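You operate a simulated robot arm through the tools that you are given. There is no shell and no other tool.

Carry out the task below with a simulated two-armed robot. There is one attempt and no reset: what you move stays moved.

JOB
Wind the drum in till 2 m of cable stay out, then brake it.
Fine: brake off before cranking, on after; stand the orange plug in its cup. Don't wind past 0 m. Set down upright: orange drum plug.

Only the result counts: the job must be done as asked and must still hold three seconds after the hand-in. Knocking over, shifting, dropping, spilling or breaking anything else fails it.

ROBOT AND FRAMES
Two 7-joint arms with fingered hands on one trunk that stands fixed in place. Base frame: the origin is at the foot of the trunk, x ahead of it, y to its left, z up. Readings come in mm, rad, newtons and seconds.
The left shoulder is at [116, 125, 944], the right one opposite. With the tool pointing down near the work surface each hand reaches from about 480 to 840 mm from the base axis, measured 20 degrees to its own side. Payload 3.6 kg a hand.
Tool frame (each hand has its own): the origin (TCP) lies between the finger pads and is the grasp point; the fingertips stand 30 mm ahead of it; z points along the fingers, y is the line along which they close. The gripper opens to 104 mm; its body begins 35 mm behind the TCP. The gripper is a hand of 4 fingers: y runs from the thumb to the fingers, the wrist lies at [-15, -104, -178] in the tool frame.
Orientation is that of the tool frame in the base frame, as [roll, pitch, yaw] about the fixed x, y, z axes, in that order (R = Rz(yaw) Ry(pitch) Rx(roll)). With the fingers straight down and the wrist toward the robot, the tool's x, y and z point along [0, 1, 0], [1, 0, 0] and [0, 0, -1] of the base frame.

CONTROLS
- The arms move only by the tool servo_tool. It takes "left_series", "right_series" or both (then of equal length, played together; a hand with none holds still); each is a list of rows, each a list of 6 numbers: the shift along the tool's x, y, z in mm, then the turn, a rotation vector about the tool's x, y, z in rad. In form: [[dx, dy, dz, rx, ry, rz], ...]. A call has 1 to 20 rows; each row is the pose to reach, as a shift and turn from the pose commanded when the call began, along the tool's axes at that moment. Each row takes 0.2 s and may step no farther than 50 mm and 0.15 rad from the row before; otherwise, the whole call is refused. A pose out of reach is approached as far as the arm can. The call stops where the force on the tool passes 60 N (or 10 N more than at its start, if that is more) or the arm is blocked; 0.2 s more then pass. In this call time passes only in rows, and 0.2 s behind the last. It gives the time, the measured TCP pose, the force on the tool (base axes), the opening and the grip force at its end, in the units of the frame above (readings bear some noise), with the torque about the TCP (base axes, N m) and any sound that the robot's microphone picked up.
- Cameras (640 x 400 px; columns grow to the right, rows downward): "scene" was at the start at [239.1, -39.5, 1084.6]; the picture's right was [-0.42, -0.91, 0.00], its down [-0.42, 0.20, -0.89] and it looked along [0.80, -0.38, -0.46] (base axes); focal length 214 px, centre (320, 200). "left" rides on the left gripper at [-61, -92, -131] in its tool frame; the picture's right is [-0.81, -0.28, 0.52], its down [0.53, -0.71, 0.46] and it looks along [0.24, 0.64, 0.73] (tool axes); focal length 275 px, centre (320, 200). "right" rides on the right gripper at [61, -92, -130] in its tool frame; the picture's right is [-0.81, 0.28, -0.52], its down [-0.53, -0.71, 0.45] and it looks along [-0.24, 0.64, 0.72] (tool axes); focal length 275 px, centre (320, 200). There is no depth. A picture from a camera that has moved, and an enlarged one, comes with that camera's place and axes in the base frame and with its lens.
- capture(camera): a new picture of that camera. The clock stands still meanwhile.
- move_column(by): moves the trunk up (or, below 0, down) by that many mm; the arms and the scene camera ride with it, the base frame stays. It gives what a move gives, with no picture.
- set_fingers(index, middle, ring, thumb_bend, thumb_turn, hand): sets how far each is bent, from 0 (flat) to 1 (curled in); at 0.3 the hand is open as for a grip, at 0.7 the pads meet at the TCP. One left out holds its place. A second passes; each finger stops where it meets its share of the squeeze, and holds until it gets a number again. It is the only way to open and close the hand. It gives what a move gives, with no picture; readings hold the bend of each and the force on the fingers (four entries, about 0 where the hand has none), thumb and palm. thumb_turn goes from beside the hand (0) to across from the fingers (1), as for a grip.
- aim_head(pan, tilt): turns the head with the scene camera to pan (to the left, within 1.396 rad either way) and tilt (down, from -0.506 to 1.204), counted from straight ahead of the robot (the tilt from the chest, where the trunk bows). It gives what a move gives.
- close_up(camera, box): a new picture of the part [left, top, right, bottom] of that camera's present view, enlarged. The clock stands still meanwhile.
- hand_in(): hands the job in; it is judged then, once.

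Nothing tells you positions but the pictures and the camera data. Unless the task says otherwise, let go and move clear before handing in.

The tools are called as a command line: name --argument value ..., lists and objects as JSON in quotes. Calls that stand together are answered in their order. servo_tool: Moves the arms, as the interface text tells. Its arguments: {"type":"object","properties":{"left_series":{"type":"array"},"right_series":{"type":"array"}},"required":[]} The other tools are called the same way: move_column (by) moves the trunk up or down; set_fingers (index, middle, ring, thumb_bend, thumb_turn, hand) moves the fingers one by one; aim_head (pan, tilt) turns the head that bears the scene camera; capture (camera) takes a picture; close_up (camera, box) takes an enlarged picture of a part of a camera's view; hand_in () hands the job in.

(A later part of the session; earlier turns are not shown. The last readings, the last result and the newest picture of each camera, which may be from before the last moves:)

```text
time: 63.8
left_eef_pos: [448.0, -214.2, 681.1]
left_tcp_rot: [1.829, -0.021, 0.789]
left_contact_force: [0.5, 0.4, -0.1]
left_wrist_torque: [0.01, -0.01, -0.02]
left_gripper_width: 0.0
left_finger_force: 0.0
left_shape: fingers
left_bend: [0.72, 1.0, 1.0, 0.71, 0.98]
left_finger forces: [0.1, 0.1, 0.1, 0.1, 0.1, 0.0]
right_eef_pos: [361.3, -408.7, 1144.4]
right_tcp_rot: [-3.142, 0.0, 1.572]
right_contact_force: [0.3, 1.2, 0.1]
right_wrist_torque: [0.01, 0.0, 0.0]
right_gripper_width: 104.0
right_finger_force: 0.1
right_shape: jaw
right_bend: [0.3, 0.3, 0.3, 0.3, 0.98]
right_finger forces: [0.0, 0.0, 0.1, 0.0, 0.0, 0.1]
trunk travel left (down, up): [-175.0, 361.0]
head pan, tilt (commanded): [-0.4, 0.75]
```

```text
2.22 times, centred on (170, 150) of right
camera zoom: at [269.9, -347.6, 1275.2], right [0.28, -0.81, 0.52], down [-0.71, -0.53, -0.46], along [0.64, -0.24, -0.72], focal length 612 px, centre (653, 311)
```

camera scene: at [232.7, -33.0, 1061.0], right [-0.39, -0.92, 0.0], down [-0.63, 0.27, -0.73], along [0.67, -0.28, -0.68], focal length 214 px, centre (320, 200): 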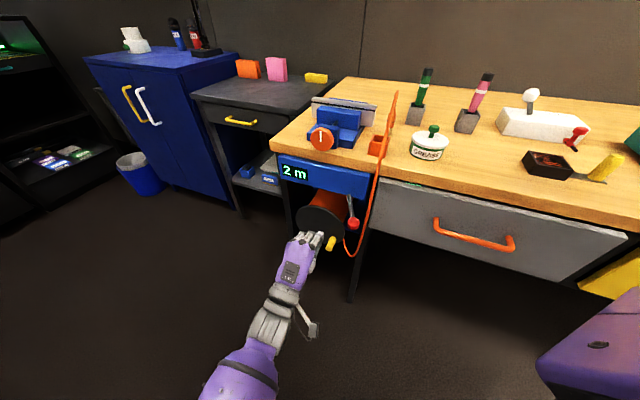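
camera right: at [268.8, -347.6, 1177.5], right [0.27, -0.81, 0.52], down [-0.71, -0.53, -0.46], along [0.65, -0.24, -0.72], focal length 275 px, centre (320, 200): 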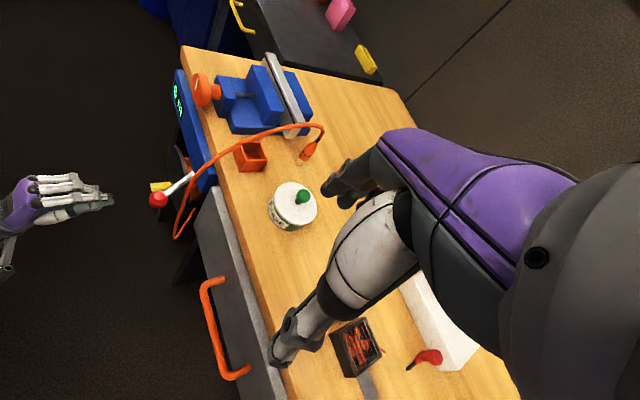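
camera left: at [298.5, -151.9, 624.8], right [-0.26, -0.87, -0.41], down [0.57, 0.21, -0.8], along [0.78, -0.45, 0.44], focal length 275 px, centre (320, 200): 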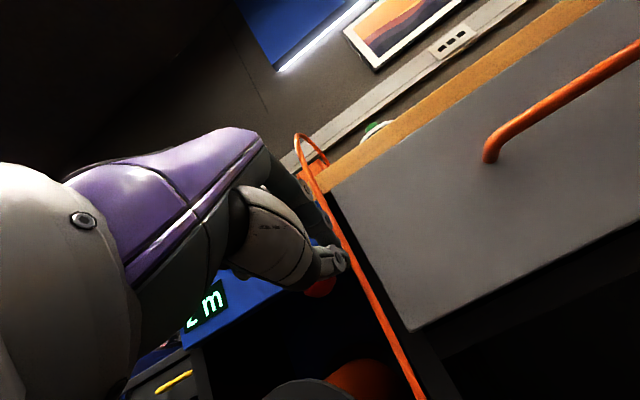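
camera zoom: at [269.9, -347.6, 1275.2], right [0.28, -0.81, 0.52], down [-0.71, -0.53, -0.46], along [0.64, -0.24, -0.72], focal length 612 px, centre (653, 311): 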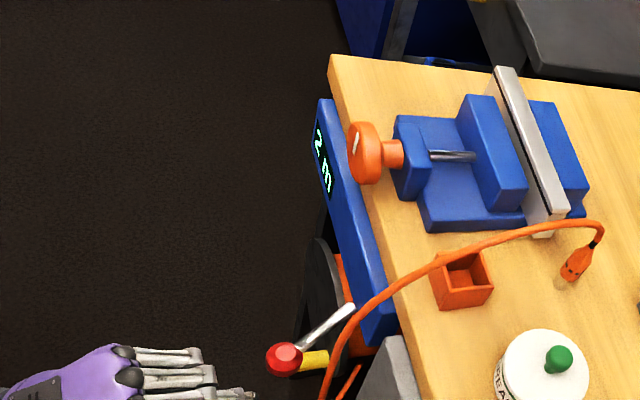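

The peg is 10 mm to the right of the knob and level with it. I'll move straight in beside it.

servo_tool --left_series '[[-0.3, 3.6, 13.5, 0, 0, 0], [-0.7, 7.2, 27, 0, 0, 0], [-1, 10.8, 40.6, 0, 0, 0]]'

close_up --camera "scene" --box '[300, 160, 400, 260]'

close_up --camera "left" --box '[220, 170, 440, 370]'

close_up --camera "right" --box '[120, 120, 260, 260]'

```text
time: 64.6
left_eef_pos: [476.6, -246.6, 681.1]
left_tcp_rot: [1.829, -0.019, 0.784]
left_contact_force: [0.4, -0.1, 0.1]
left_wrist_torque: [0.02, -0.01, -0.02]
left_gripper_width: 0.1
left_finger_force: 0.1
left_shape: fingers
left_bend: [0.72, 1.0, 1.0, 0.71, 0.98]
left_finger forces: [0.0, 0.0, 0.0, 0.0, 0.0, 0.0]
right_eef_pos: [361.8, -409.3, 1143.3]
right_tcp_rot: [3.141, -0.001, 1.571]
right_contact_force: [0.5, -0.3, -0.1]
right_wrist_torque: [0.0, -0.01, 0.0]
right_gripper_width: 103.8
right_finger_force: 0.0
right_shape: jaw
right_bend: [0.3, 0.3, 0.3, 0.3, 0.98]
right_finger forces: [0.0, 0.0, 0.0, 0.0, 0.1, 0.1]
trunk travel left (down, up): [-175.0, 361.0]
head pan, tilt (commanded): [-0.4, 0.75]
```

```text
4.00 times, centred on (350, 210) of scene
camera zoom: at [232.7, -33.0, 1060.9], right [-0.39, -0.92, 0.0], down [-0.63, 0.27, -0.73], along [0.67, -0.28, -0.68], focal length 858 px, centre (200, 160)
```

zoom: 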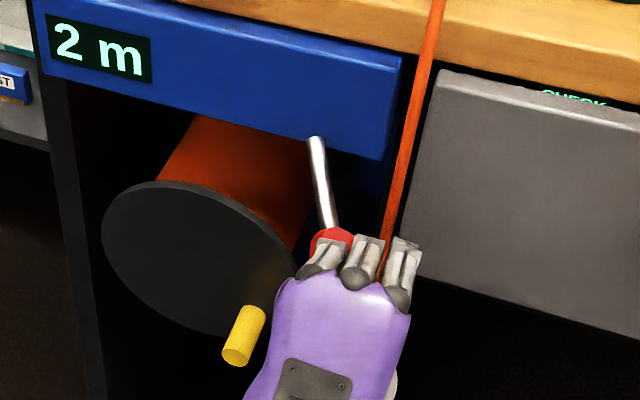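

```text
2.00 times, centred on (330, 270) of left
camera zoom: at [326.5, -183.7, 625.8], right [-0.26, -0.87, -0.41], down [0.57, 0.2, -0.8], along [0.78, -0.45, 0.44], focal length 551 px, centre (300, 60)
```

zoom: 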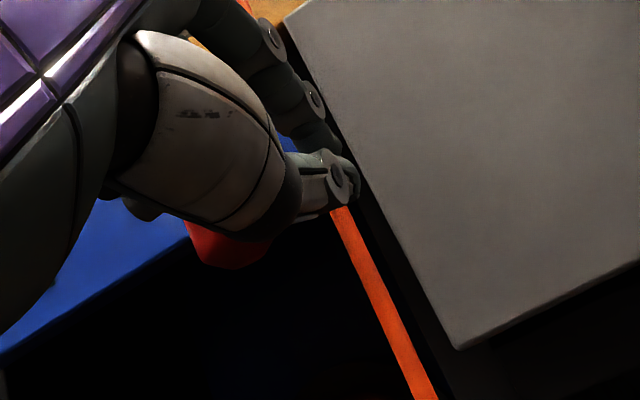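

```text
2.86 times, centred on (190, 190) of right
camera zoom: at [270.1, -347.6, 1275.1], right [0.28, -0.81, 0.52], down [-0.71, -0.53, -0.45], along [0.64, -0.24, -0.72], focal length 786 px, centre (691, 229)
```

zoom: 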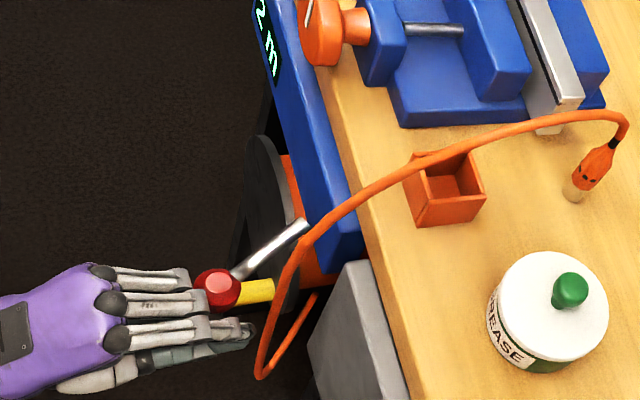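

The index side of the peg is right next to the knob. I'll push left in small steps, easing outward slightly to follow the lever's arc.

servo_tool --left_series '[[8.1, -1.1, -3.6, 0, 0, 0], [16.1, -1.7, -5.4, 0, 0, 0], [24.2, -2.6, -8, 0, 0, 0], [32.3, -3.2, -9.8, 0, 0, 0]]'

close_up --camera "scene" --box '[300, 160, 400, 260]'

close_up --camera "right" --box '[120, 120, 260, 260]'

```text
time: 65.6
left_eef_pos: [492.1, -215.5, 683.1]
left_tcp_rot: [1.828, -0.019, 0.787]
left_contact_force: [-2.6, -0.9, 0.3]
left_wrist_torque: [0.0, 0.04, -0.02]
left_gripper_width: 0.0
left_finger_force: 0.0
left_shape: fingers
left_bend: [0.72, 1.0, 1.0, 0.71, 0.97]
left_finger forces: [0.0, 0.0, 0.1, 0.1, 0.1, 0.1]
right_eef_pos: [362.2, -408.1, 1145.1]
right_tcp_rot: [3.141, 0.0, 1.572]
right_contact_force: [-0.2, -0.3, 0.4]
right_wrist_torque: [0.02, 0.01, -0.01]
right_gripper_width: 103.8
right_finger_force: 0.1
right_shape: jaw
right_bend: [0.3, 0.3, 0.3, 0.3, 0.98]
right_finger forces: [0.0, 0.1, 0.0, 0.0, 0.1, 0.0]
trunk travel left (down, up): [-175.0, 361.0]
head pan, tilt (commanded): [-0.4, 0.75]
```

```text
4.00 times, centred on (350, 210) of scene
camera zoom: at [232.5, -33.1, 1061.0], right [-0.39, -0.92, 0.0], down [-0.63, 0.27, -0.73], along [0.67, -0.28, -0.68], focal length 858 px, centre (200, 160)
```

zoom: 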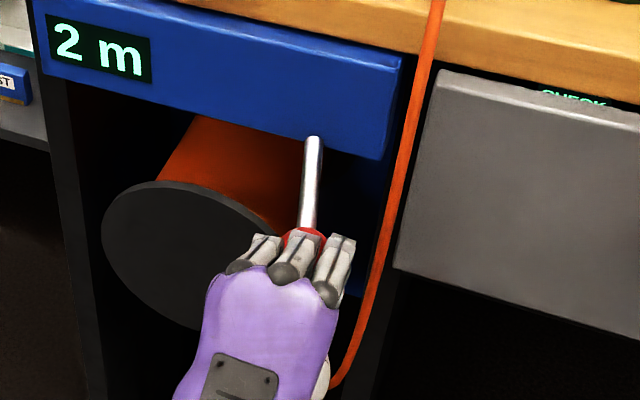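

```text
2.86 times, centred on (190, 190) of right
camera zoom: at [269.7, -347.6, 1275.2], right [0.28, -0.81, 0.52], down [-0.71, -0.53, -0.46], along [0.64, -0.24, -0.72], focal length 786 px, centre (691, 229)
```

zoom: 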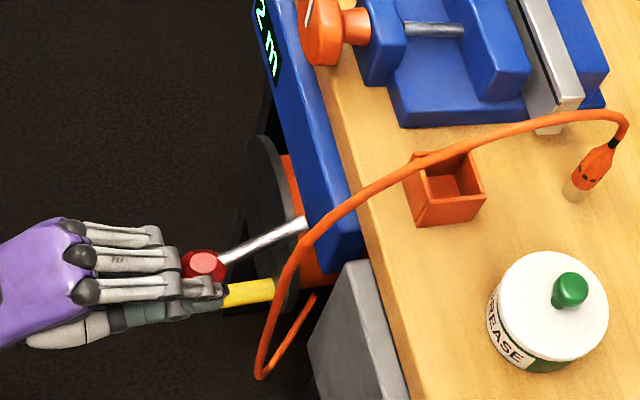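

The lever is swinging left easily. I'll continue until it reaches its stop on the left (brake on).

servo_tool --left_series '[[8, -0.4, -0.8, 0, 0, 0], [16, -0.5, -0.5, 0, 0, 0], [24, -0.1, 1.6, 0, 0, 0], [32, 0.6, 4, 0, 0, 0], [38, 1, 6, 0, 0, 0]]'

close_up --camera "scene" --box '[280, 140, 400, 260]'

close_up --camera "right" --box '[120, 120, 260, 260]'

```text
time: 66.8
left_eef_pos: [523.2, -195.1, 682.6]
left_tcp_rot: [1.83, -0.019, 0.784]
left_contact_force: [-1.8, 0.3, -0.9]
left_wrist_torque: [-0.01, 0.04, 0.0]
left_gripper_width: 0.0
left_finger_force: 0.0
left_shape: fingers
left_bend: [0.72, 1.0, 1.0, 0.71, 0.97]
left_finger forces: [0.0, 0.0, 0.0, 0.0, 0.0, 0.0]
right_eef_pos: [360.7, -409.2, 1144.3]
right_tcp_rot: [3.141, 0.001, 1.572]
right_contact_force: [0.6, 0.0, -0.2]
right_wrist_torque: [0.0, 0.0, -0.01]
right_gripper_width: 103.7
right_finger_force: 0.0
right_shape: jaw
right_bend: [0.3, 0.3, 0.3, 0.3, 0.98]
right_finger forces: [0.0, 0.0, 0.0, 0.0, 0.1, 0.0]
trunk travel left (down, up): [-175.0, 361.0]
head pan, tilt (commanded): [-0.4, 0.75]
```

```text
3.33 times, centred on (340, 200) of scene
camera zoom: at [232.6, -33.0, 1061.0], right [-0.39, -0.92, 0.0], down [-0.63, 0.27, -0.73], along [0.67, -0.28, -0.68], focal length 715 px, centre (253, 200)
```

zoom: 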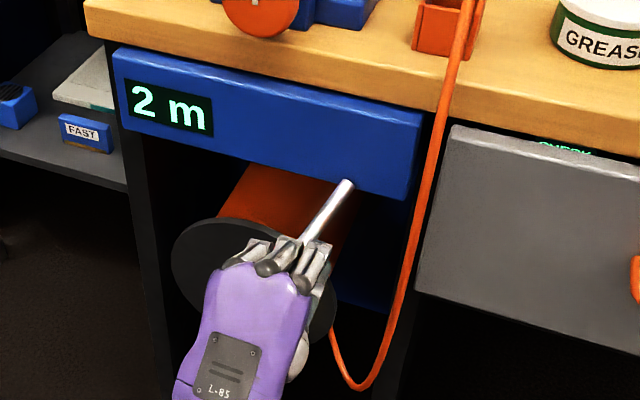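

```text
2.86 times, centred on (190, 190) of right
camera zoom: at [269.9, -347.6, 1275.1], right [0.28, -0.81, 0.52], down [-0.71, -0.53, -0.46], along [0.64, -0.24, -0.72], focal length 786 px, centre (691, 229)
```

zoom: 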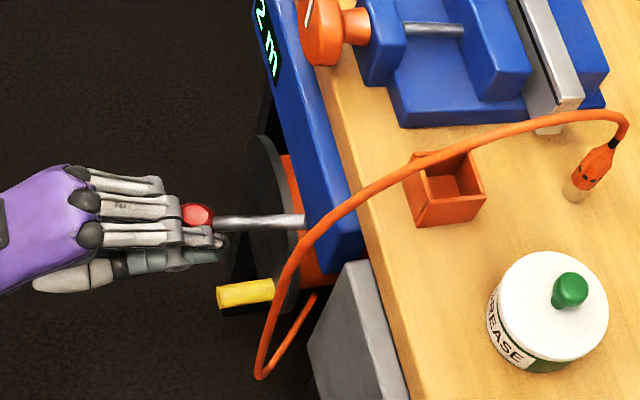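

The lever is most of the way over with almost no force. I'll push on to the stop.

servo_tool --left_series '[[6, 0.3, 1.5, 0, 0, 0], [12, 0.7, 3, 0, 0, 0], [17, 1, 4, 0, 0, 0]]'

close_up --camera "scene" --box '[280, 140, 400, 260]'

close_up --camera "right" --box '[120, 120, 260, 260]'

```text
time: 67.6
left_eef_pos: [536.2, -185.8, 682.9]
left_tcp_rot: [1.83, -0.019, 0.78]
left_contact_force: [-16.4, -5.9, 0.2]
left_wrist_torque: [-0.03, 0.04, -0.39]
left_gripper_width: 0.1
left_finger_force: 10.2
left_shape: fingers
left_bend: [0.72, 1.0, 1.0, 0.71, 0.96]
left_finger forces: [14.9, 0.1, 0.0, 0.0, 5.3, 0.1]
right_eef_pos: [360.1, -408.5, 1144.7]
right_tcp_rot: [-3.142, 0.0, 1.569]
right_contact_force: [-1.1, 0.0, 0.1]
right_wrist_torque: [0.0, 0.0, 0.01]
right_gripper_width: 103.8
right_finger_force: 0.0
right_shape: jaw
right_bend: [0.3, 0.3, 0.3, 0.3, 0.98]
right_finger forces: [0.1, 0.1, 0.0, 0.1, 0.0, 0.0]
trunk travel left (down, up): [-175.0, 361.0]
head pan, tilt (commanded): [-0.4, 0.75]
```

```text
3.33 times, centred on (340, 200) of scene
camera zoom: at [231.5, -33.5, 1061.2], right [-0.39, -0.92, 0.0], down [-0.63, 0.27, -0.73], along [0.67, -0.28, -0.68], focal length 715 px, centre (253, 200)
```

zoom: 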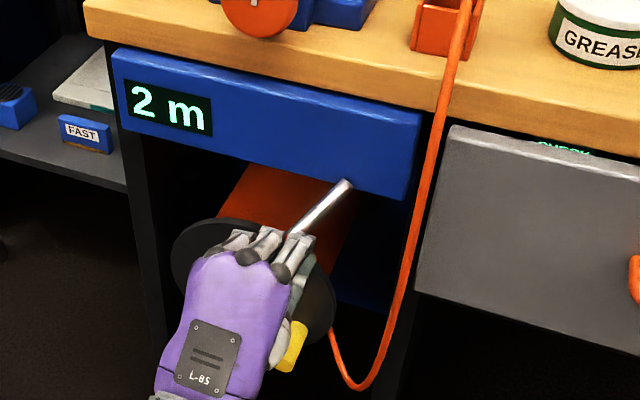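

```text
2.86 times, centred on (190, 190) of right
camera zoom: at [268.6, -348.1, 1275.3], right [0.27, -0.81, 0.52], down [-0.71, -0.53, -0.46], along [0.65, -0.24, -0.72], focal length 786 px, centre (691, 229)
```

zoom: 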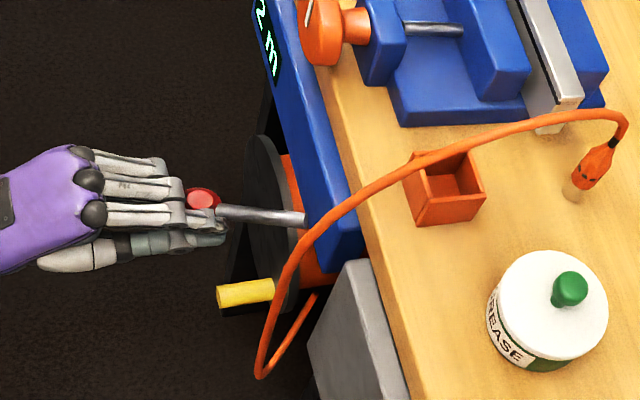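

The force has risen, so the lever is probably at its stop. I'll press a few millimetres more to make sure it's fully on.

servo_tool --left_series '[[3, 0, 0, 0, 0, 0], [5.5, 0, 0, 0, 0, 0]]'

close_up --camera "right" --box '[120, 120, 260, 260]'

```text
time: 68.2
left_eef_pos: [537.5, -185.7, 683.2]
left_tcp_rot: [1.829, -0.02, 0.773]
left_contact_force: [-31.9, -17.7, -2.1]
left_wrist_torque: [-0.02, 0.15, -0.98]
left_gripper_width: 0.0
left_finger_force: 20.1
left_shape: fingers
left_bend: [0.72, 1.0, 1.0, 0.71, 0.96]
left_finger forces: [33.4, 0.1, 0.1, 0.0, 6.8, 0.0]
right_eef_pos: [358.8, -411.6, 1144.6]
right_tcp_rot: [3.14, 0.0, 1.571]
right_contact_force: [-0.6, 0.4, -0.5]
right_wrist_torque: [-0.02, 0.02, 0.0]
right_gripper_width: 103.7
right_finger_force: 0.0
right_shape: jaw
right_bend: [0.3, 0.3, 0.3, 0.3, 0.98]
right_finger forces: [0.0, 0.1, 0.0, 0.1, 0.0, 0.1]
trunk travel left (down, up): [-175.0, 361.0]
head pan, tilt (commanded): [-0.4, 0.75]
```

```text
2.86 times, centred on (190, 190) of right
camera zoom: at [267.3, -349.3, 1275.2], right [0.27, -0.81, 0.52], down [-0.71, -0.53, -0.46], along [0.65, -0.24, -0.72], focal length 786 px, centre (691, 229)
```

zoom: 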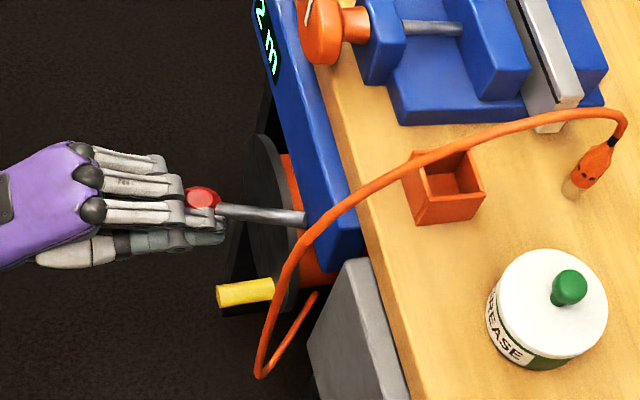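

The lever is against its left stop at 36 N without moving, so the brake is on. I'll ease off to the right, back straight out and check everything.

servo_tool --left_series '[[-6, 0, 0, 0, 0, 0], [-9, -4, -15, 0, 0, 0], [-9, -10, -38, 0, 0, 0], [-9, -18, -68, 0, 0, 0], [-9, -26, -98, 0, 0, 0]]'

close_up --camera "scene" --box '[260, 130, 420, 290]'

close_up --camera "right" --box '[120, 80, 320, 260]'

capture --camera "left"

```text
time: 69.4
left_eef_pos: [463.5, -116.4, 683.9]
left_tcp_rot: [1.83, -0.02, 0.785]
left_contact_force: [0.2, 0.0, 0.1]
left_wrist_torque: [0.0, -0.03, 0.0]
left_gripper_width: 0.0
left_finger_force: 0.0
left_shape: fingers
left_bend: [0.72, 1.0, 1.0, 0.71, 0.97]
left_finger forces: [0.0, 0.0, 0.0, 0.0, 0.0, 0.1]
right_eef_pos: [362.1, -409.2, 1143.9]
right_tcp_rot: [-3.14, -0.001, 1.57]
right_contact_force: [-0.9, 0.0, -0.1]
right_wrist_torque: [0.0, 0.01, 0.0]
right_gripper_width: 103.7
right_finger_force: 0.0
right_shape: jaw
right_bend: [0.3, 0.3, 0.3, 0.3, 0.98]
right_finger forces: [0.0, 0.1, 0.0, 0.0, 0.1, 0.0]
trunk travel left (down, up): [-175.0, 361.0]
head pan, tilt (commanded): [-0.4, 0.75]
```

```text
2.50 times, centred on (340, 210) of scene
camera zoom: at [232.6, -33.0, 1061.0], right [-0.39, -0.92, 0.0], down [-0.63, 0.27, -0.73], along [0.67, -0.28, -0.68], focal length 536 px, centre (270, 175)
```

zoom: 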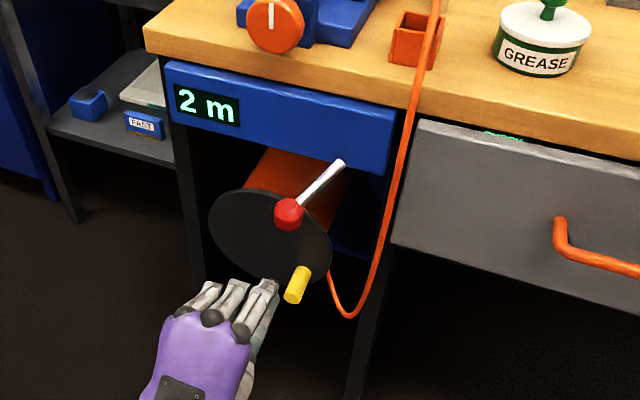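

```text
2.22 times, centred on (220, 170) of right
camera zoom: at [269.9, -347.5, 1275.2], right [0.28, -0.81, 0.52], down [-0.71, -0.53, -0.46], along [0.64, -0.24, -0.72], focal length 612 px, centre (542, 267)
```

zoom: 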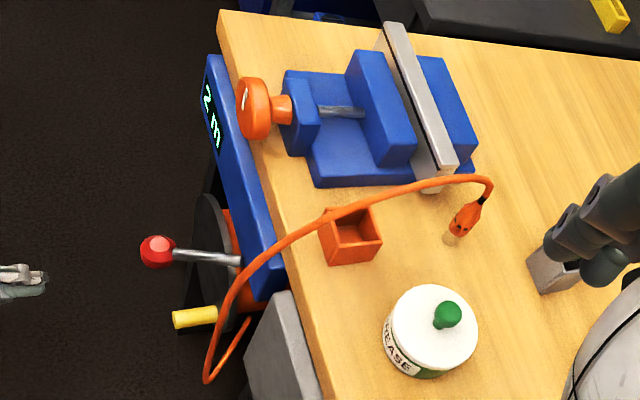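

```text
taken
camera left: at [314.5, -53.1, 626.9], right [-0.26, -0.87, -0.41], down [0.57, 0.21, -0.8], along [0.78, -0.45, 0.44], focal length 275 px, centre (320, 200)
```

left: 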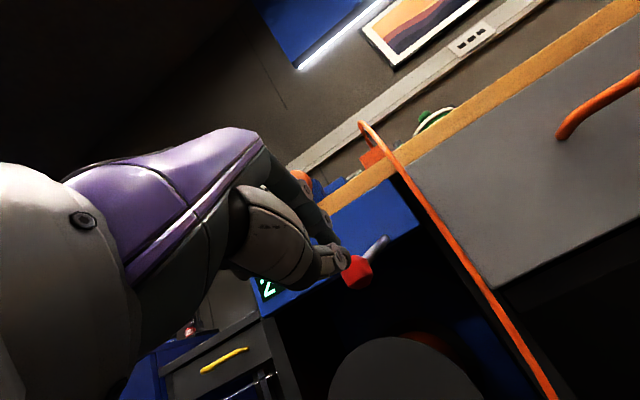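

The drum reads 2 m and the lever is back at its original on position. Next is the plug, so I'll take detailed views of the plug, its cup and their neighbours.

close_up --camera "right" --box '[200, 100, 320, 200]'

aim_head --pan -0.7 --tilt 0.5

capture --camera "scene"

close_up --camera "scene" --box '[180, 120, 340, 240]'

capture --camera "right"

```text
4.00 times, centred on (260, 150) of right
camera zoom: at [269.9, -347.5, 1275.2], right [0.28, -0.81, 0.52], down [-0.71, -0.53, -0.46], along [0.64, -0.24, -0.72], focal length 1101 px, centre (560, 400)
```

zoom: 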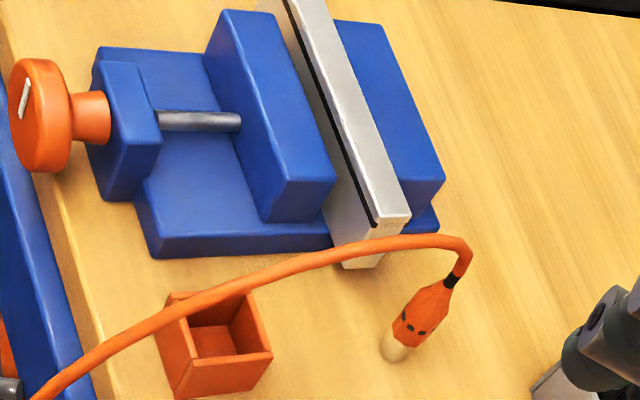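

```text
time: 70.2
left_eef_pos: [464.2, -118.2, 683.5]
left_tcp_rot: [1.83, -0.019, 0.783]
left_contact_force: [0.1, -0.3, -0.4]
left_wrist_torque: [-0.01, 0.03, 0.05]
left_gripper_width: 0.0
left_finger_force: 0.1
left_shape: fingers
left_bend: [0.72, 1.0, 1.0, 0.71, 0.97]
left_finger forces: [0.1, 0.1, 0.0, 0.0, 0.0, 0.0]
right_eef_pos: [360.8, -409.5, 1143.3]
right_tcp_rot: [-3.141, 0.0, 1.572]
right_contact_force: [-0.8, 0.0, 0.0]
right_wrist_torque: [0.01, 0.0, 0.0]
right_gripper_width: 103.3
right_finger_force: 0.1
right_shape: jaw
right_bend: [0.3, 0.3, 0.3, 0.3, 0.98]
right_finger forces: [0.1, 0.0, 0.1, 0.1, 0.1, 0.0]
trunk travel left (down, up): [-175.0, 361.0]
head pan, tilt (commanded): [-0.7, 0.499]
```

```text
taken
camera scene: at [226.0, -59.3, 1082.9], right [-0.64, -0.77, 0.0], down [-0.37, 0.31, -0.88], along [0.67, -0.56, -0.48], focal length 214 px, centre (320, 200)
```

scene: 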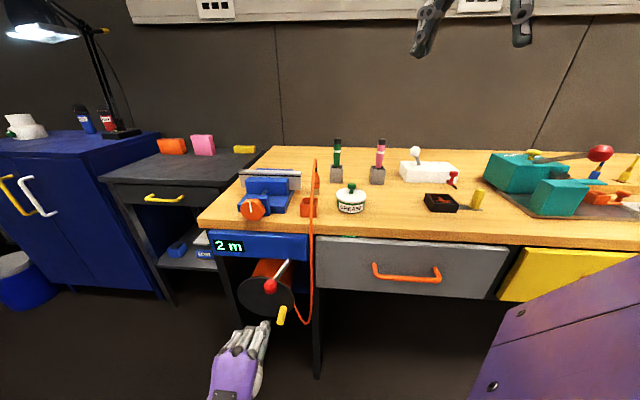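

```text
3.33 times, centred on (260, 180) of scene
camera zoom: at [226.0, -59.3, 1082.9], right [-0.64, -0.77, 0.0], down [-0.37, 0.31, -0.88], along [0.67, -0.56, -0.48], focal length 715 px, centre (520, 267)
```

zoom: 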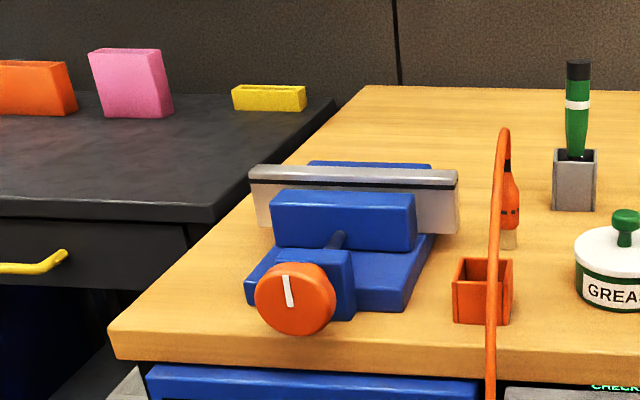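

```text
taken
camera right: at [270.0, -347.6, 1275.1], right [0.28, -0.81, 0.52], down [-0.71, -0.53, -0.46], along [0.64, -0.24, -0.72], focal length 275 px, centre (320, 200)
```

right: 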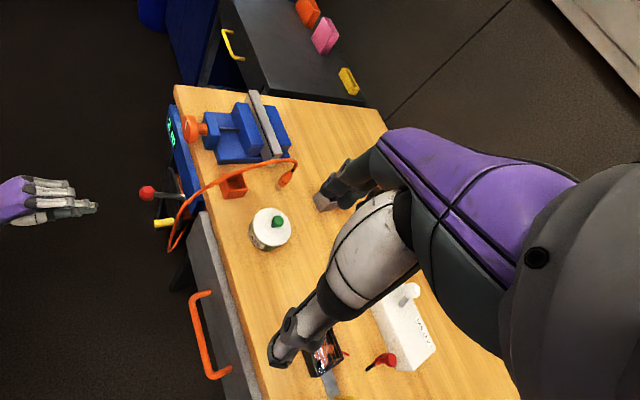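

The drum part is done, and the plug stands upright at (650, -404) with its top near z 881. The cup centre is at (579, -324) with its rim near z 838. To plan the grasp I need to know whether the cable is solid, so I'll gently probe its hanging strand with the left peg, well away from the plug.

servo_tool --left_series '[[-20, 0, 0, 0, 0, 0], [-40, 0.5, -1, 0, 0, 0], [-62, 0.8, -1.7, 0, 0, 0], [-63, 10, 33, 0, 0, 0], [-64, 19, 68, 0, 0, 0], [-64.5, 28, 100, 0, 0, 0]]'

close_up --camera "scene" --box '[200, 220, 360, 340]'

close_up --camera "right" --box '[100, 120, 260, 280]'

close_up --camera "left" --box '[220, 170, 440, 370]'

```text
time: 71.6
left_eef_pos: [492.0, -235.8, 681.4]
left_tcp_rot: [1.832, -0.019, 0.783]
left_contact_force: [0.8, -0.4, 0.9]
left_wrist_torque: [0.0, -0.01, -0.02]
left_gripper_width: 0.2
left_finger_force: 0.1
left_shape: fingers
left_bend: [0.72, 1.0, 1.0, 0.71, 0.97]
left_finger forces: [0.1, 0.0, 0.0, 0.0, 0.0, 0.1]
right_eef_pos: [362.1, -409.4, 1144.5]
right_tcp_rot: [-3.141, -0.001, 1.571]
right_contact_force: [1.1, -1.3, -0.1]
right_wrist_torque: [0.03, 0.0, -0.02]
right_gripper_width: 103.8
right_finger_force: 0.1
right_shape: jaw
right_bend: [0.3, 0.3, 0.3, 0.3, 0.98]
right_finger forces: [0.0, 0.1, 0.0, 0.0, 0.0, 0.0]
trunk travel left (down, up): [-175.0, 361.0]
head pan, tilt (commanded): [-0.7, 0.499]
```

```text
3.33 times, centred on (280, 280) of scene
camera zoom: at [226.0, -59.4, 1082.9], right [-0.64, -0.77, 0.0], down [-0.37, 0.31, -0.88], along [0.67, -0.57, -0.48], focal length 715 px, centre (453, -67)
```

zoom: 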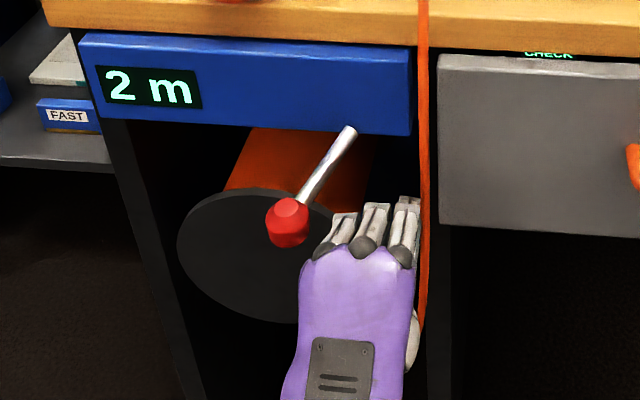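

```text
2.50 times, centred on (180, 200) of right
camera zoom: at [270.1, -347.6, 1275.1], right [0.28, -0.81, 0.52], down [-0.71, -0.53, -0.46], along [0.64, -0.24, -0.72], focal length 688 px, centre (670, 200)
```

zoom: 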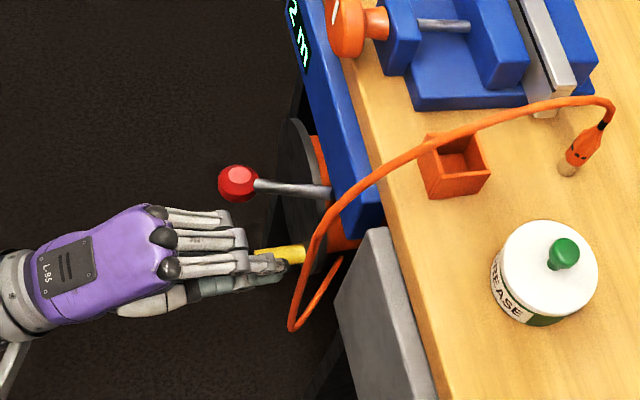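

```text
2.00 times, centred on (330, 270) of left
camera zoom: at [343.8, -171.7, 625.2], right [-0.26, -0.87, -0.41], down [0.57, 0.21, -0.8], along [0.78, -0.45, 0.44], focal length 551 px, centre (300, 60)
```

zoom: 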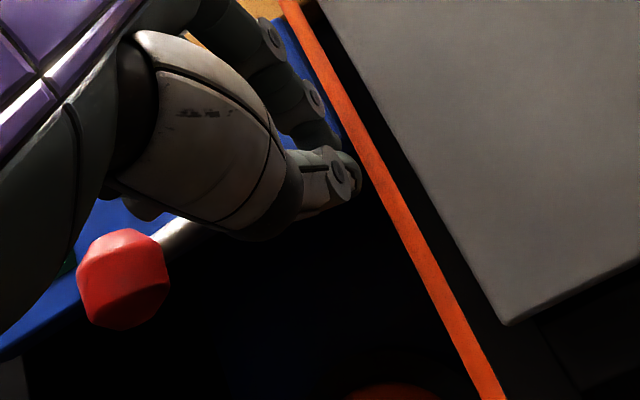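

The peg tip is just in front of the cable and slightly to its left. I'll shift right and advance a little at a time, watching for contact.

servo_tool --left_series '[[-6, 0, 0, 0, 0, 0], [-12, 1.5, 6, 0, 0, 0], [-12, 3.2, 12, 0, 0, 0], [-12, 4.8, 18, 0, 0, 0], [-12, 6.4, 24, 0, 0, 0]]'

close_up --camera "left" --box '[220, 170, 440, 370]'

close_up --camera "scene" --box '[200, 220, 360, 340]'

```text
time: 72.8
left_eef_pos: [502.9, -259.8, 682.4]
left_tcp_rot: [1.83, -0.02, 0.784]
left_contact_force: [-0.2, 0.4, 0.3]
left_wrist_torque: [-0.01, -0.02, -0.02]
left_gripper_width: 0.0
left_finger_force: 0.1
left_shape: fingers
left_bend: [0.72, 1.0, 1.0, 0.71, 0.97]
left_finger forces: [0.1, 0.0, 0.0, 0.0, 0.0, 0.1]
right_eef_pos: [362.0, -410.2, 1144.5]
right_tcp_rot: [3.141, -0.001, 1.571]
right_contact_force: [0.4, -0.3, 1.0]
right_wrist_torque: [0.02, 0.01, -0.01]
right_gripper_width: 103.5
right_finger_force: 0.1
right_shape: jaw
right_bend: [0.3, 0.3, 0.3, 0.3, 0.98]
right_finger forces: [0.0, 0.1, 0.0, 0.1, 0.0, 0.0]
trunk travel left (down, up): [-175.0, 361.0]
head pan, tilt (commanded): [-0.7, 0.499]
```

```text
2.00 times, centred on (330, 270) of left
camera zoom: at [352.8, -198.5, 625.7], right [-0.26, -0.87, -0.41], down [0.57, 0.21, -0.8], along [0.78, -0.45, 0.44], focal length 551 px, centre (300, 60)
```

zoom: 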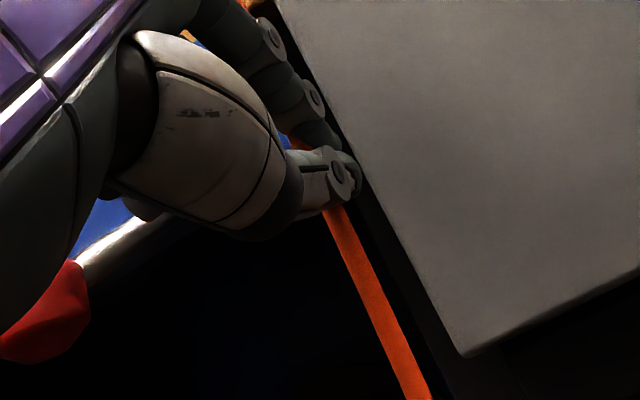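

```text
3.33 times, centred on (280, 280) of scene
camera zoom: at [226.0, -59.4, 1082.9], right [-0.64, -0.77, 0.0], down [-0.37, 0.31, -0.88], along [0.67, -0.57, -0.48], focal length 715 px, centre (453, -67)
```

zoom: 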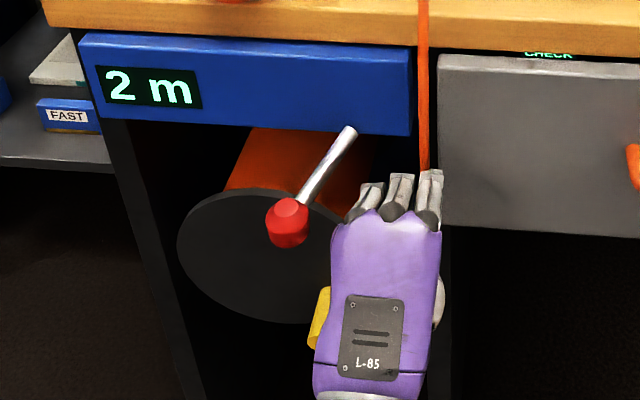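

No contact yet, with the tip about at the cable's depth. One more careful 10 mm should pass into it.

servo_tool --left_series '[[0, 1.3, 5, 0, 0, 0], [0, 2.6, 10, 0, 0, 0]]'

close_up --camera "left" --box '[280, 170, 400, 290]'

close_up --camera "right" --box '[120, 120, 320, 280]'

```text
time: 73.4
left_eef_pos: [509.3, -267.6, 681.3]
left_tcp_rot: [1.829, -0.019, 0.786]
left_contact_force: [0.2, -0.1, 0.1]
left_wrist_torque: [-0.03, 0.02, -0.03]
left_gripper_width: 0.0
left_finger_force: 0.0
left_shape: fingers
left_bend: [0.72, 1.0, 1.0, 0.71, 0.97]
left_finger forces: [0.0, 0.1, 0.0, 0.1, 0.1, 0.0]
right_eef_pos: [361.6, -409.2, 1145.6]
right_tcp_rot: [3.141, 0.0, 1.569]
right_contact_force: [-0.1, 0.3, -0.1]
right_wrist_torque: [0.0, -0.04, 0.02]
right_gripper_width: 103.8
right_finger_force: 0.0
right_shape: jaw
right_bend: [0.3, 0.3, 0.3, 0.3, 0.98]
right_finger forces: [0.0, 0.0, 0.0, 0.0, 0.1, 0.0]
trunk travel left (down, up): [-175.0, 361.0]
head pan, tilt (commanded): [-0.7, 0.499]
```

```text
3.33 times, centred on (340, 230) of left
camera zoom: at [359.7, -205.2, 625.8], right [-0.26, -0.87, -0.41], down [0.57, 0.2, -0.8], along [0.78, -0.45, 0.44], focal length 918 px, centre (253, 100)
```

zoom: 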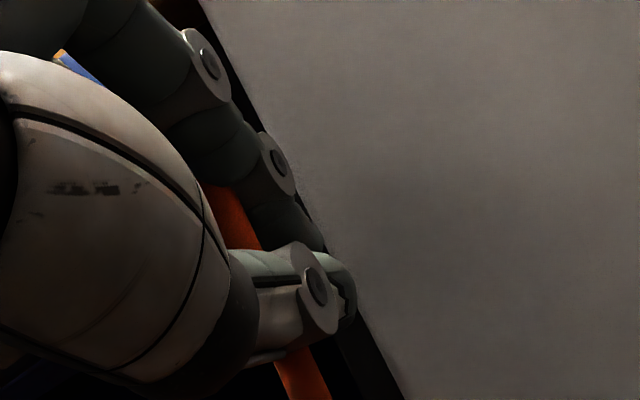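

```text
2.50 times, centred on (220, 200) of right
camera zoom: at [270.1, -347.6, 1275.1], right [0.28, -0.81, 0.52], down [-0.71, -0.53, -0.45], along [0.64, -0.24, -0.72], focal length 688 px, centre (570, 200)
```

zoom: 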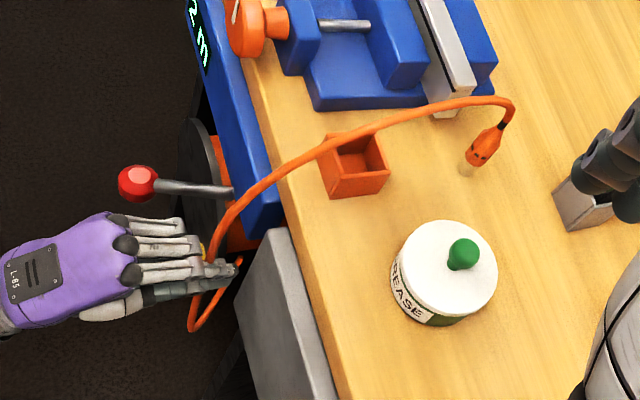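

The finger passed right through the cable with zero force, so the cable is only drawn and won't obstruct the grasp. I'll pull the left hand back the way it came and park it clear.

servo_tool --left_series '[[0, -6, -23, 0, 0, 0], [0, -14, -55, 0, 0, 0], [0, -24, -95, 0, 0, 0], [0, -36, -138, 0, 0, 0], [30, -36, -160, 0, 0, 0], [70, -36, -170, 0, 0, 0]]'

close_up --camera "scene" --box '[180, 120, 360, 340]'

```text
time: 74.8
left_eef_pos: [433.9, -94.3, 691.2]
left_tcp_rot: [1.831, -0.019, 0.785]
left_contact_force: [0.3, 0.4, 1.0]
left_wrist_torque: [-0.02, -0.04, -0.03]
left_gripper_width: 0.0
left_finger_force: 0.1
left_shape: fingers
left_bend: [0.72, 1.0, 1.0, 0.71, 0.97]
left_finger forces: [0.1, 0.0, 0.1, 0.1, 0.0, 0.0]
right_eef_pos: [362.4, -408.3, 1144.4]
right_tcp_rot: [-3.141, 0.001, 1.572]
right_contact_force: [0.2, 0.7, 0.5]
right_wrist_torque: [0.0, 0.0, -0.01]
right_gripper_width: 103.7
right_finger_force: 0.1
right_shape: jaw
right_bend: [0.3, 0.3, 0.3, 0.3, 0.98]
right_finger forces: [0.1, 0.0, 0.0, 0.0, 0.0, 0.0]
trunk travel left (down, up): [-175.0, 361.0]
head pan, tilt (commanded): [-0.7, 0.499]
```

```text
1.82 times, centred on (270, 230) of scene
camera zoom: at [226.0, -59.3, 1082.9], right [-0.64, -0.77, 0.0], down [-0.37, 0.31, -0.88], along [0.67, -0.57, -0.48], focal length 390 px, centre (411, 146)
```

zoom: 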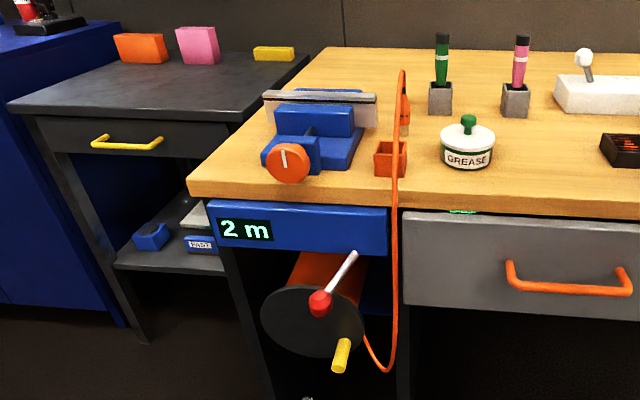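

All is stable. Now for the plug: I'll take one more close look at its shape and surroundings to choose the grip height.

close_up --camera "right" --box '[250, 140, 310, 200]'

close_up --camera "scene" --box '[280, 140, 340, 220]'

```text
6.67 times, centred on (280, 170) of right
camera zoom: at [270.1, -347.5, 1275.1], right [0.28, -0.81, 0.52], down [-0.71, -0.53, -0.45], along [0.64, -0.24, -0.72], focal length 1835 px, centre (587, 400)
```

zoom: 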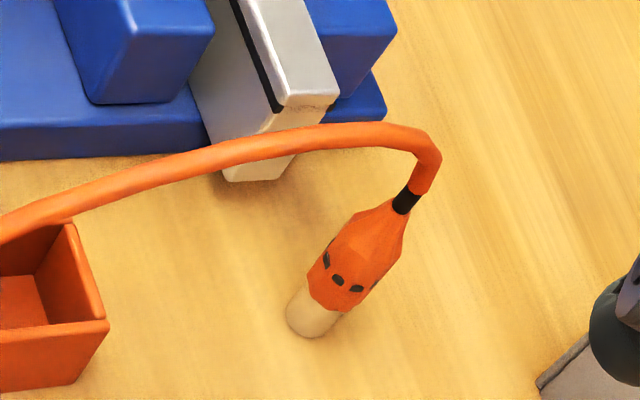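

```text
5.00 times, centred on (310, 180) of scene
camera zoom: at [226.0, -59.3, 1082.9], right [-0.64, -0.77, 0.0], down [-0.37, 0.31, -0.88], along [0.67, -0.57, -0.48], focal length 1072 px, centre (370, 300)
```

zoom: 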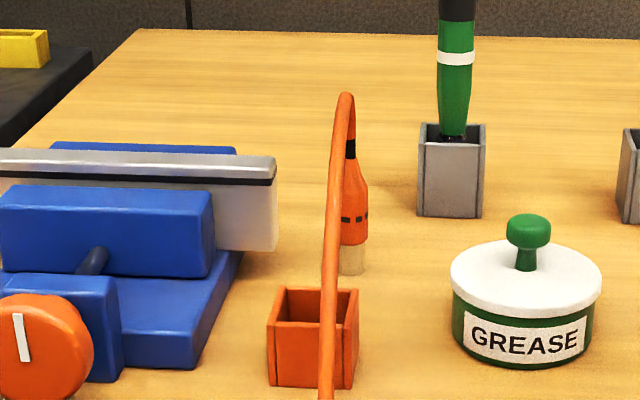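

The plug's cylindrical orange part spans about z 824–864 at (652, -404). I'll pre-shape the right hand, then move it above the plug, yawed slightly so the fingers stay clear of the vise jaw.

set_fingers --hand "right" --index 0.42 --middle 0.42 --ring 0.42 --thumb_bend 0.42

servo_tool --right_series '[[0.5, 36, 23, 0, 0, 0.044], [1, 72.5, 46, 0, 0, 0.0875], [1.4, 108.8, 69, 0, 0, 0.131], [1.9, 145, 92, 0, 0, 0.175], [2.4, 181.3, 115, 0, 0, 0.219], [2.9, 217.6, 138, 0, 0, 0.2625], [3.3, 253.8, 161, 0, 0, 0.306], [3.8, 290.1, 184.4, 0, 0, 0.35]]'

capture --camera "right"

close_up --camera "scene" --box '[230, 60, 430, 230]'

```text
time: 75.8
left_eef_pos: [434.0, -95.4, 689.9]
left_tcp_rot: [1.83, -0.019, 0.786]
left_contact_force: [-0.3, -0.6, -0.3]
left_wrist_torque: [0.02, 0.0, 0.02]
left_gripper_width: 0.0
left_finger_force: 0.1
left_shape: fingers
left_bend: [0.72, 1.0, 1.0, 0.71, 0.97]
left_finger forces: [0.0, 0.0, 0.0, 0.1, 0.0, 0.0]
right_eef_pos: [361.5, -408.4, 1144.6]
right_tcp_rot: [3.141, -0.001, 1.571]
right_contact_force: [0.8, 0.5, -0.4]
right_wrist_torque: [0.02, -0.02, 0.01]
right_gripper_width: 73.3
right_finger_force: 0.0
right_shape: fingers
right_bend: [0.42, 0.42, 0.42, 0.42, 0.98]
right_finger forces: [0.1, 0.1, 0.0, 0.1, 0.0, 0.0]
trunk travel left (down, up): [-175.0, 361.0]
head pan, tilt (commanded): [-0.7, 0.499]
```

```text
time: 77.6
left_eef_pos: [433.9, -96.9, 689.8]
left_tcp_rot: [1.83, -0.019, 0.786]
left_contact_force: [0.4, -0.1, 0.4]
left_wrist_torque: [0.0, -0.02, -0.02]
left_gripper_width: 0.0
left_finger_force: 0.1
left_shape: fingers
left_bend: [0.72, 1.0, 1.0, 0.71, 0.97]
left_finger forces: [0.1, 0.0, 0.0, 0.0, 0.1, 0.1]
right_eef_pos: [652.1, -408.6, 957.4]
right_tcp_rot: [-3.141, 0.0, 1.221]
right_contact_force: [0.2, -0.2, 0.5]
right_wrist_torque: [0.0, -0.02, -0.04]
right_gripper_width: 73.1
right_finger_force: 0.1
right_shape: fingers
right_bend: [0.42, 0.42, 0.42, 0.42, 0.98]
right_finger forces: [0.1, 0.0, 0.0, 0.0, 0.0, 0.0]
trunk travel left (down, up): [-175.0, 361.0]
head pan, tilt (commanded): [-0.7, 0.499]
```

```text
taken
camera right: at [587.4, -318.6, 1086.8], right [-0.02, -0.86, 0.52], down [-0.85, -0.26, -0.46], along [0.52, -0.45, -0.72], focal length 275 px, centre (320, 200)
```

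right: 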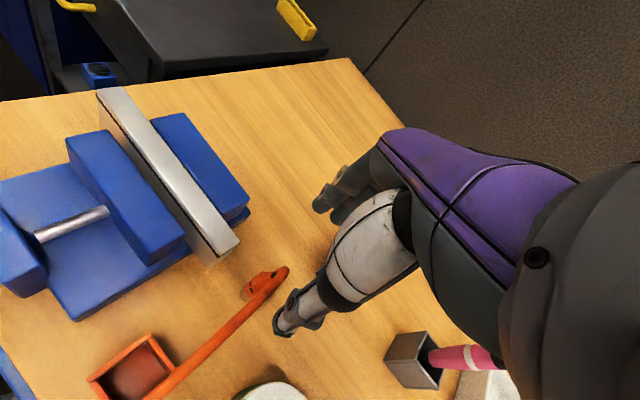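

```text
2.35 times, centred on (330, 145) of scene
camera zoom: at [226.3, -59.4, 1082.8], right [-0.64, -0.77, 0.0], down [-0.37, 0.31, -0.88], along [0.67, -0.57, -0.48], focal length 505 px, centre (296, 329)
```

zoom: 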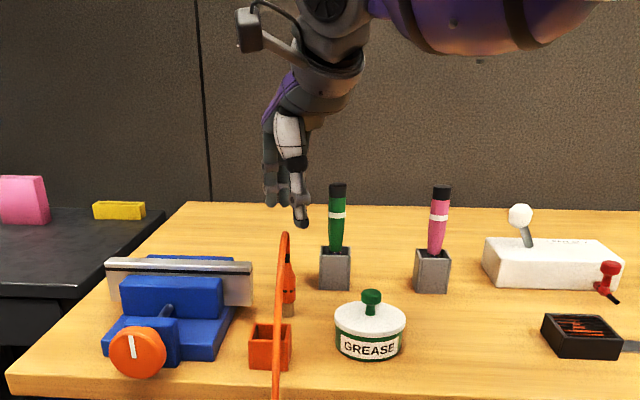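

The right hand is above the plug with thumb to the front right and fingers behind. I'll zoom in to refine the plug's axis before descending.

close_up --camera "right" --box '[200, 240, 340, 340]'

close_up --camera "scene" --box '[290, 100, 350, 200]'

```text
4.00 times, centred on (270, 290) of right
camera zoom: at [587.4, -318.6, 1086.8], right [-0.02, -0.86, 0.52], down [-0.85, -0.26, -0.46], along [0.52, -0.45, -0.72], focal length 1101 px, centre (520, -160)
```

zoom: 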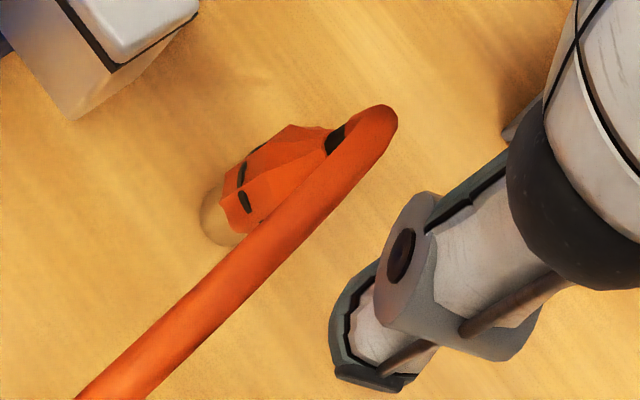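

```text
4.00 times, centred on (320, 150) of scene
camera zoom: at [226.3, -59.4, 1082.8], right [-0.64, -0.77, 0.0], down [-0.37, 0.31, -0.88], along [0.67, -0.57, -0.48], focal length 858 px, centre (320, 400)
```

zoom: 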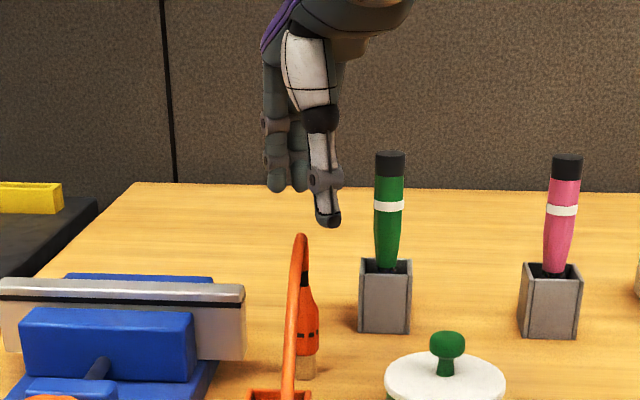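

The plug's axis is at about (652.5, -403), which sits well between thumb and index/middle. I'll descend to grip height, with the TCP at z 864.

servo_tool --right_series '[[0.2, -0.7, 25, 0, 0, 0], [0.4, -1.5, 50, 0, 0, 0], [0.4, -1.5, 72, 0, 0, 0], [0.4, -1.5, 93, 0, 0, 0]]'

close_up --camera "right" --box '[220, 180, 400, 340]'

close_up --camera "scene" --box '[280, 110, 360, 220]'

```text
time: 78.6
left_eef_pos: [432.9, -95.6, 690.0]
left_tcp_rot: [1.829, -0.019, 0.784]
left_contact_force: [0.5, 0.6, 0.4]
left_wrist_torque: [0.0, 0.01, 0.0]
left_gripper_width: 0.0
left_finger_force: 0.0
left_shape: fingers
left_bend: [0.72, 1.0, 1.0, 0.71, 0.97]
left_finger forces: [0.0, 0.0, 0.0, 0.1, 0.1, 0.1]
right_eef_pos: [651.1, -406.3, 867.3]
right_tcp_rot: [3.138, 0.001, 1.221]
right_contact_force: [-1.1, 0.2, -0.3]
right_wrist_torque: [-0.03, 0.0, -0.01]
right_gripper_width: 73.1
right_finger_force: 0.0
right_shape: fingers
right_bend: [0.42, 0.42, 0.42, 0.42, 0.98]
right_finger forces: [0.0, 0.0, 0.0, 0.0, 0.1, 0.0]
trunk travel left (down, up): [-175.0, 361.0]
head pan, tilt (commanded): [-0.7, 0.499]
```

```text
2.50 times, centred on (310, 260) of right
camera zoom: at [585.1, -315.9, 996.9], right [-0.02, -0.86, 0.52], down [-0.85, -0.26, -0.46], along [0.52, -0.45, -0.72], focal length 688 px, centre (345, 50)
```

zoom: 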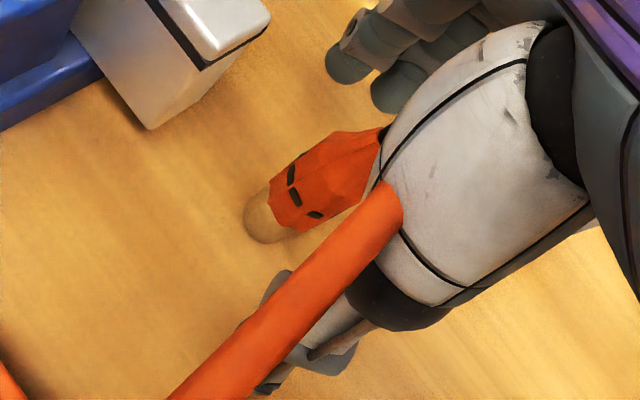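

```text
3.64 times, centred on (320, 165) of scene
camera zoom: at [226.1, -59.4, 1082.9], right [-0.64, -0.77, 0.0], down [-0.37, 0.31, -0.88], along [0.67, -0.57, -0.48], focal length 780 px, centre (320, 327)
```

zoom: 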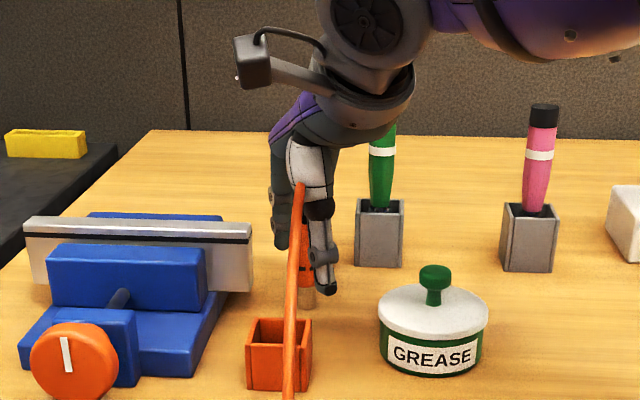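

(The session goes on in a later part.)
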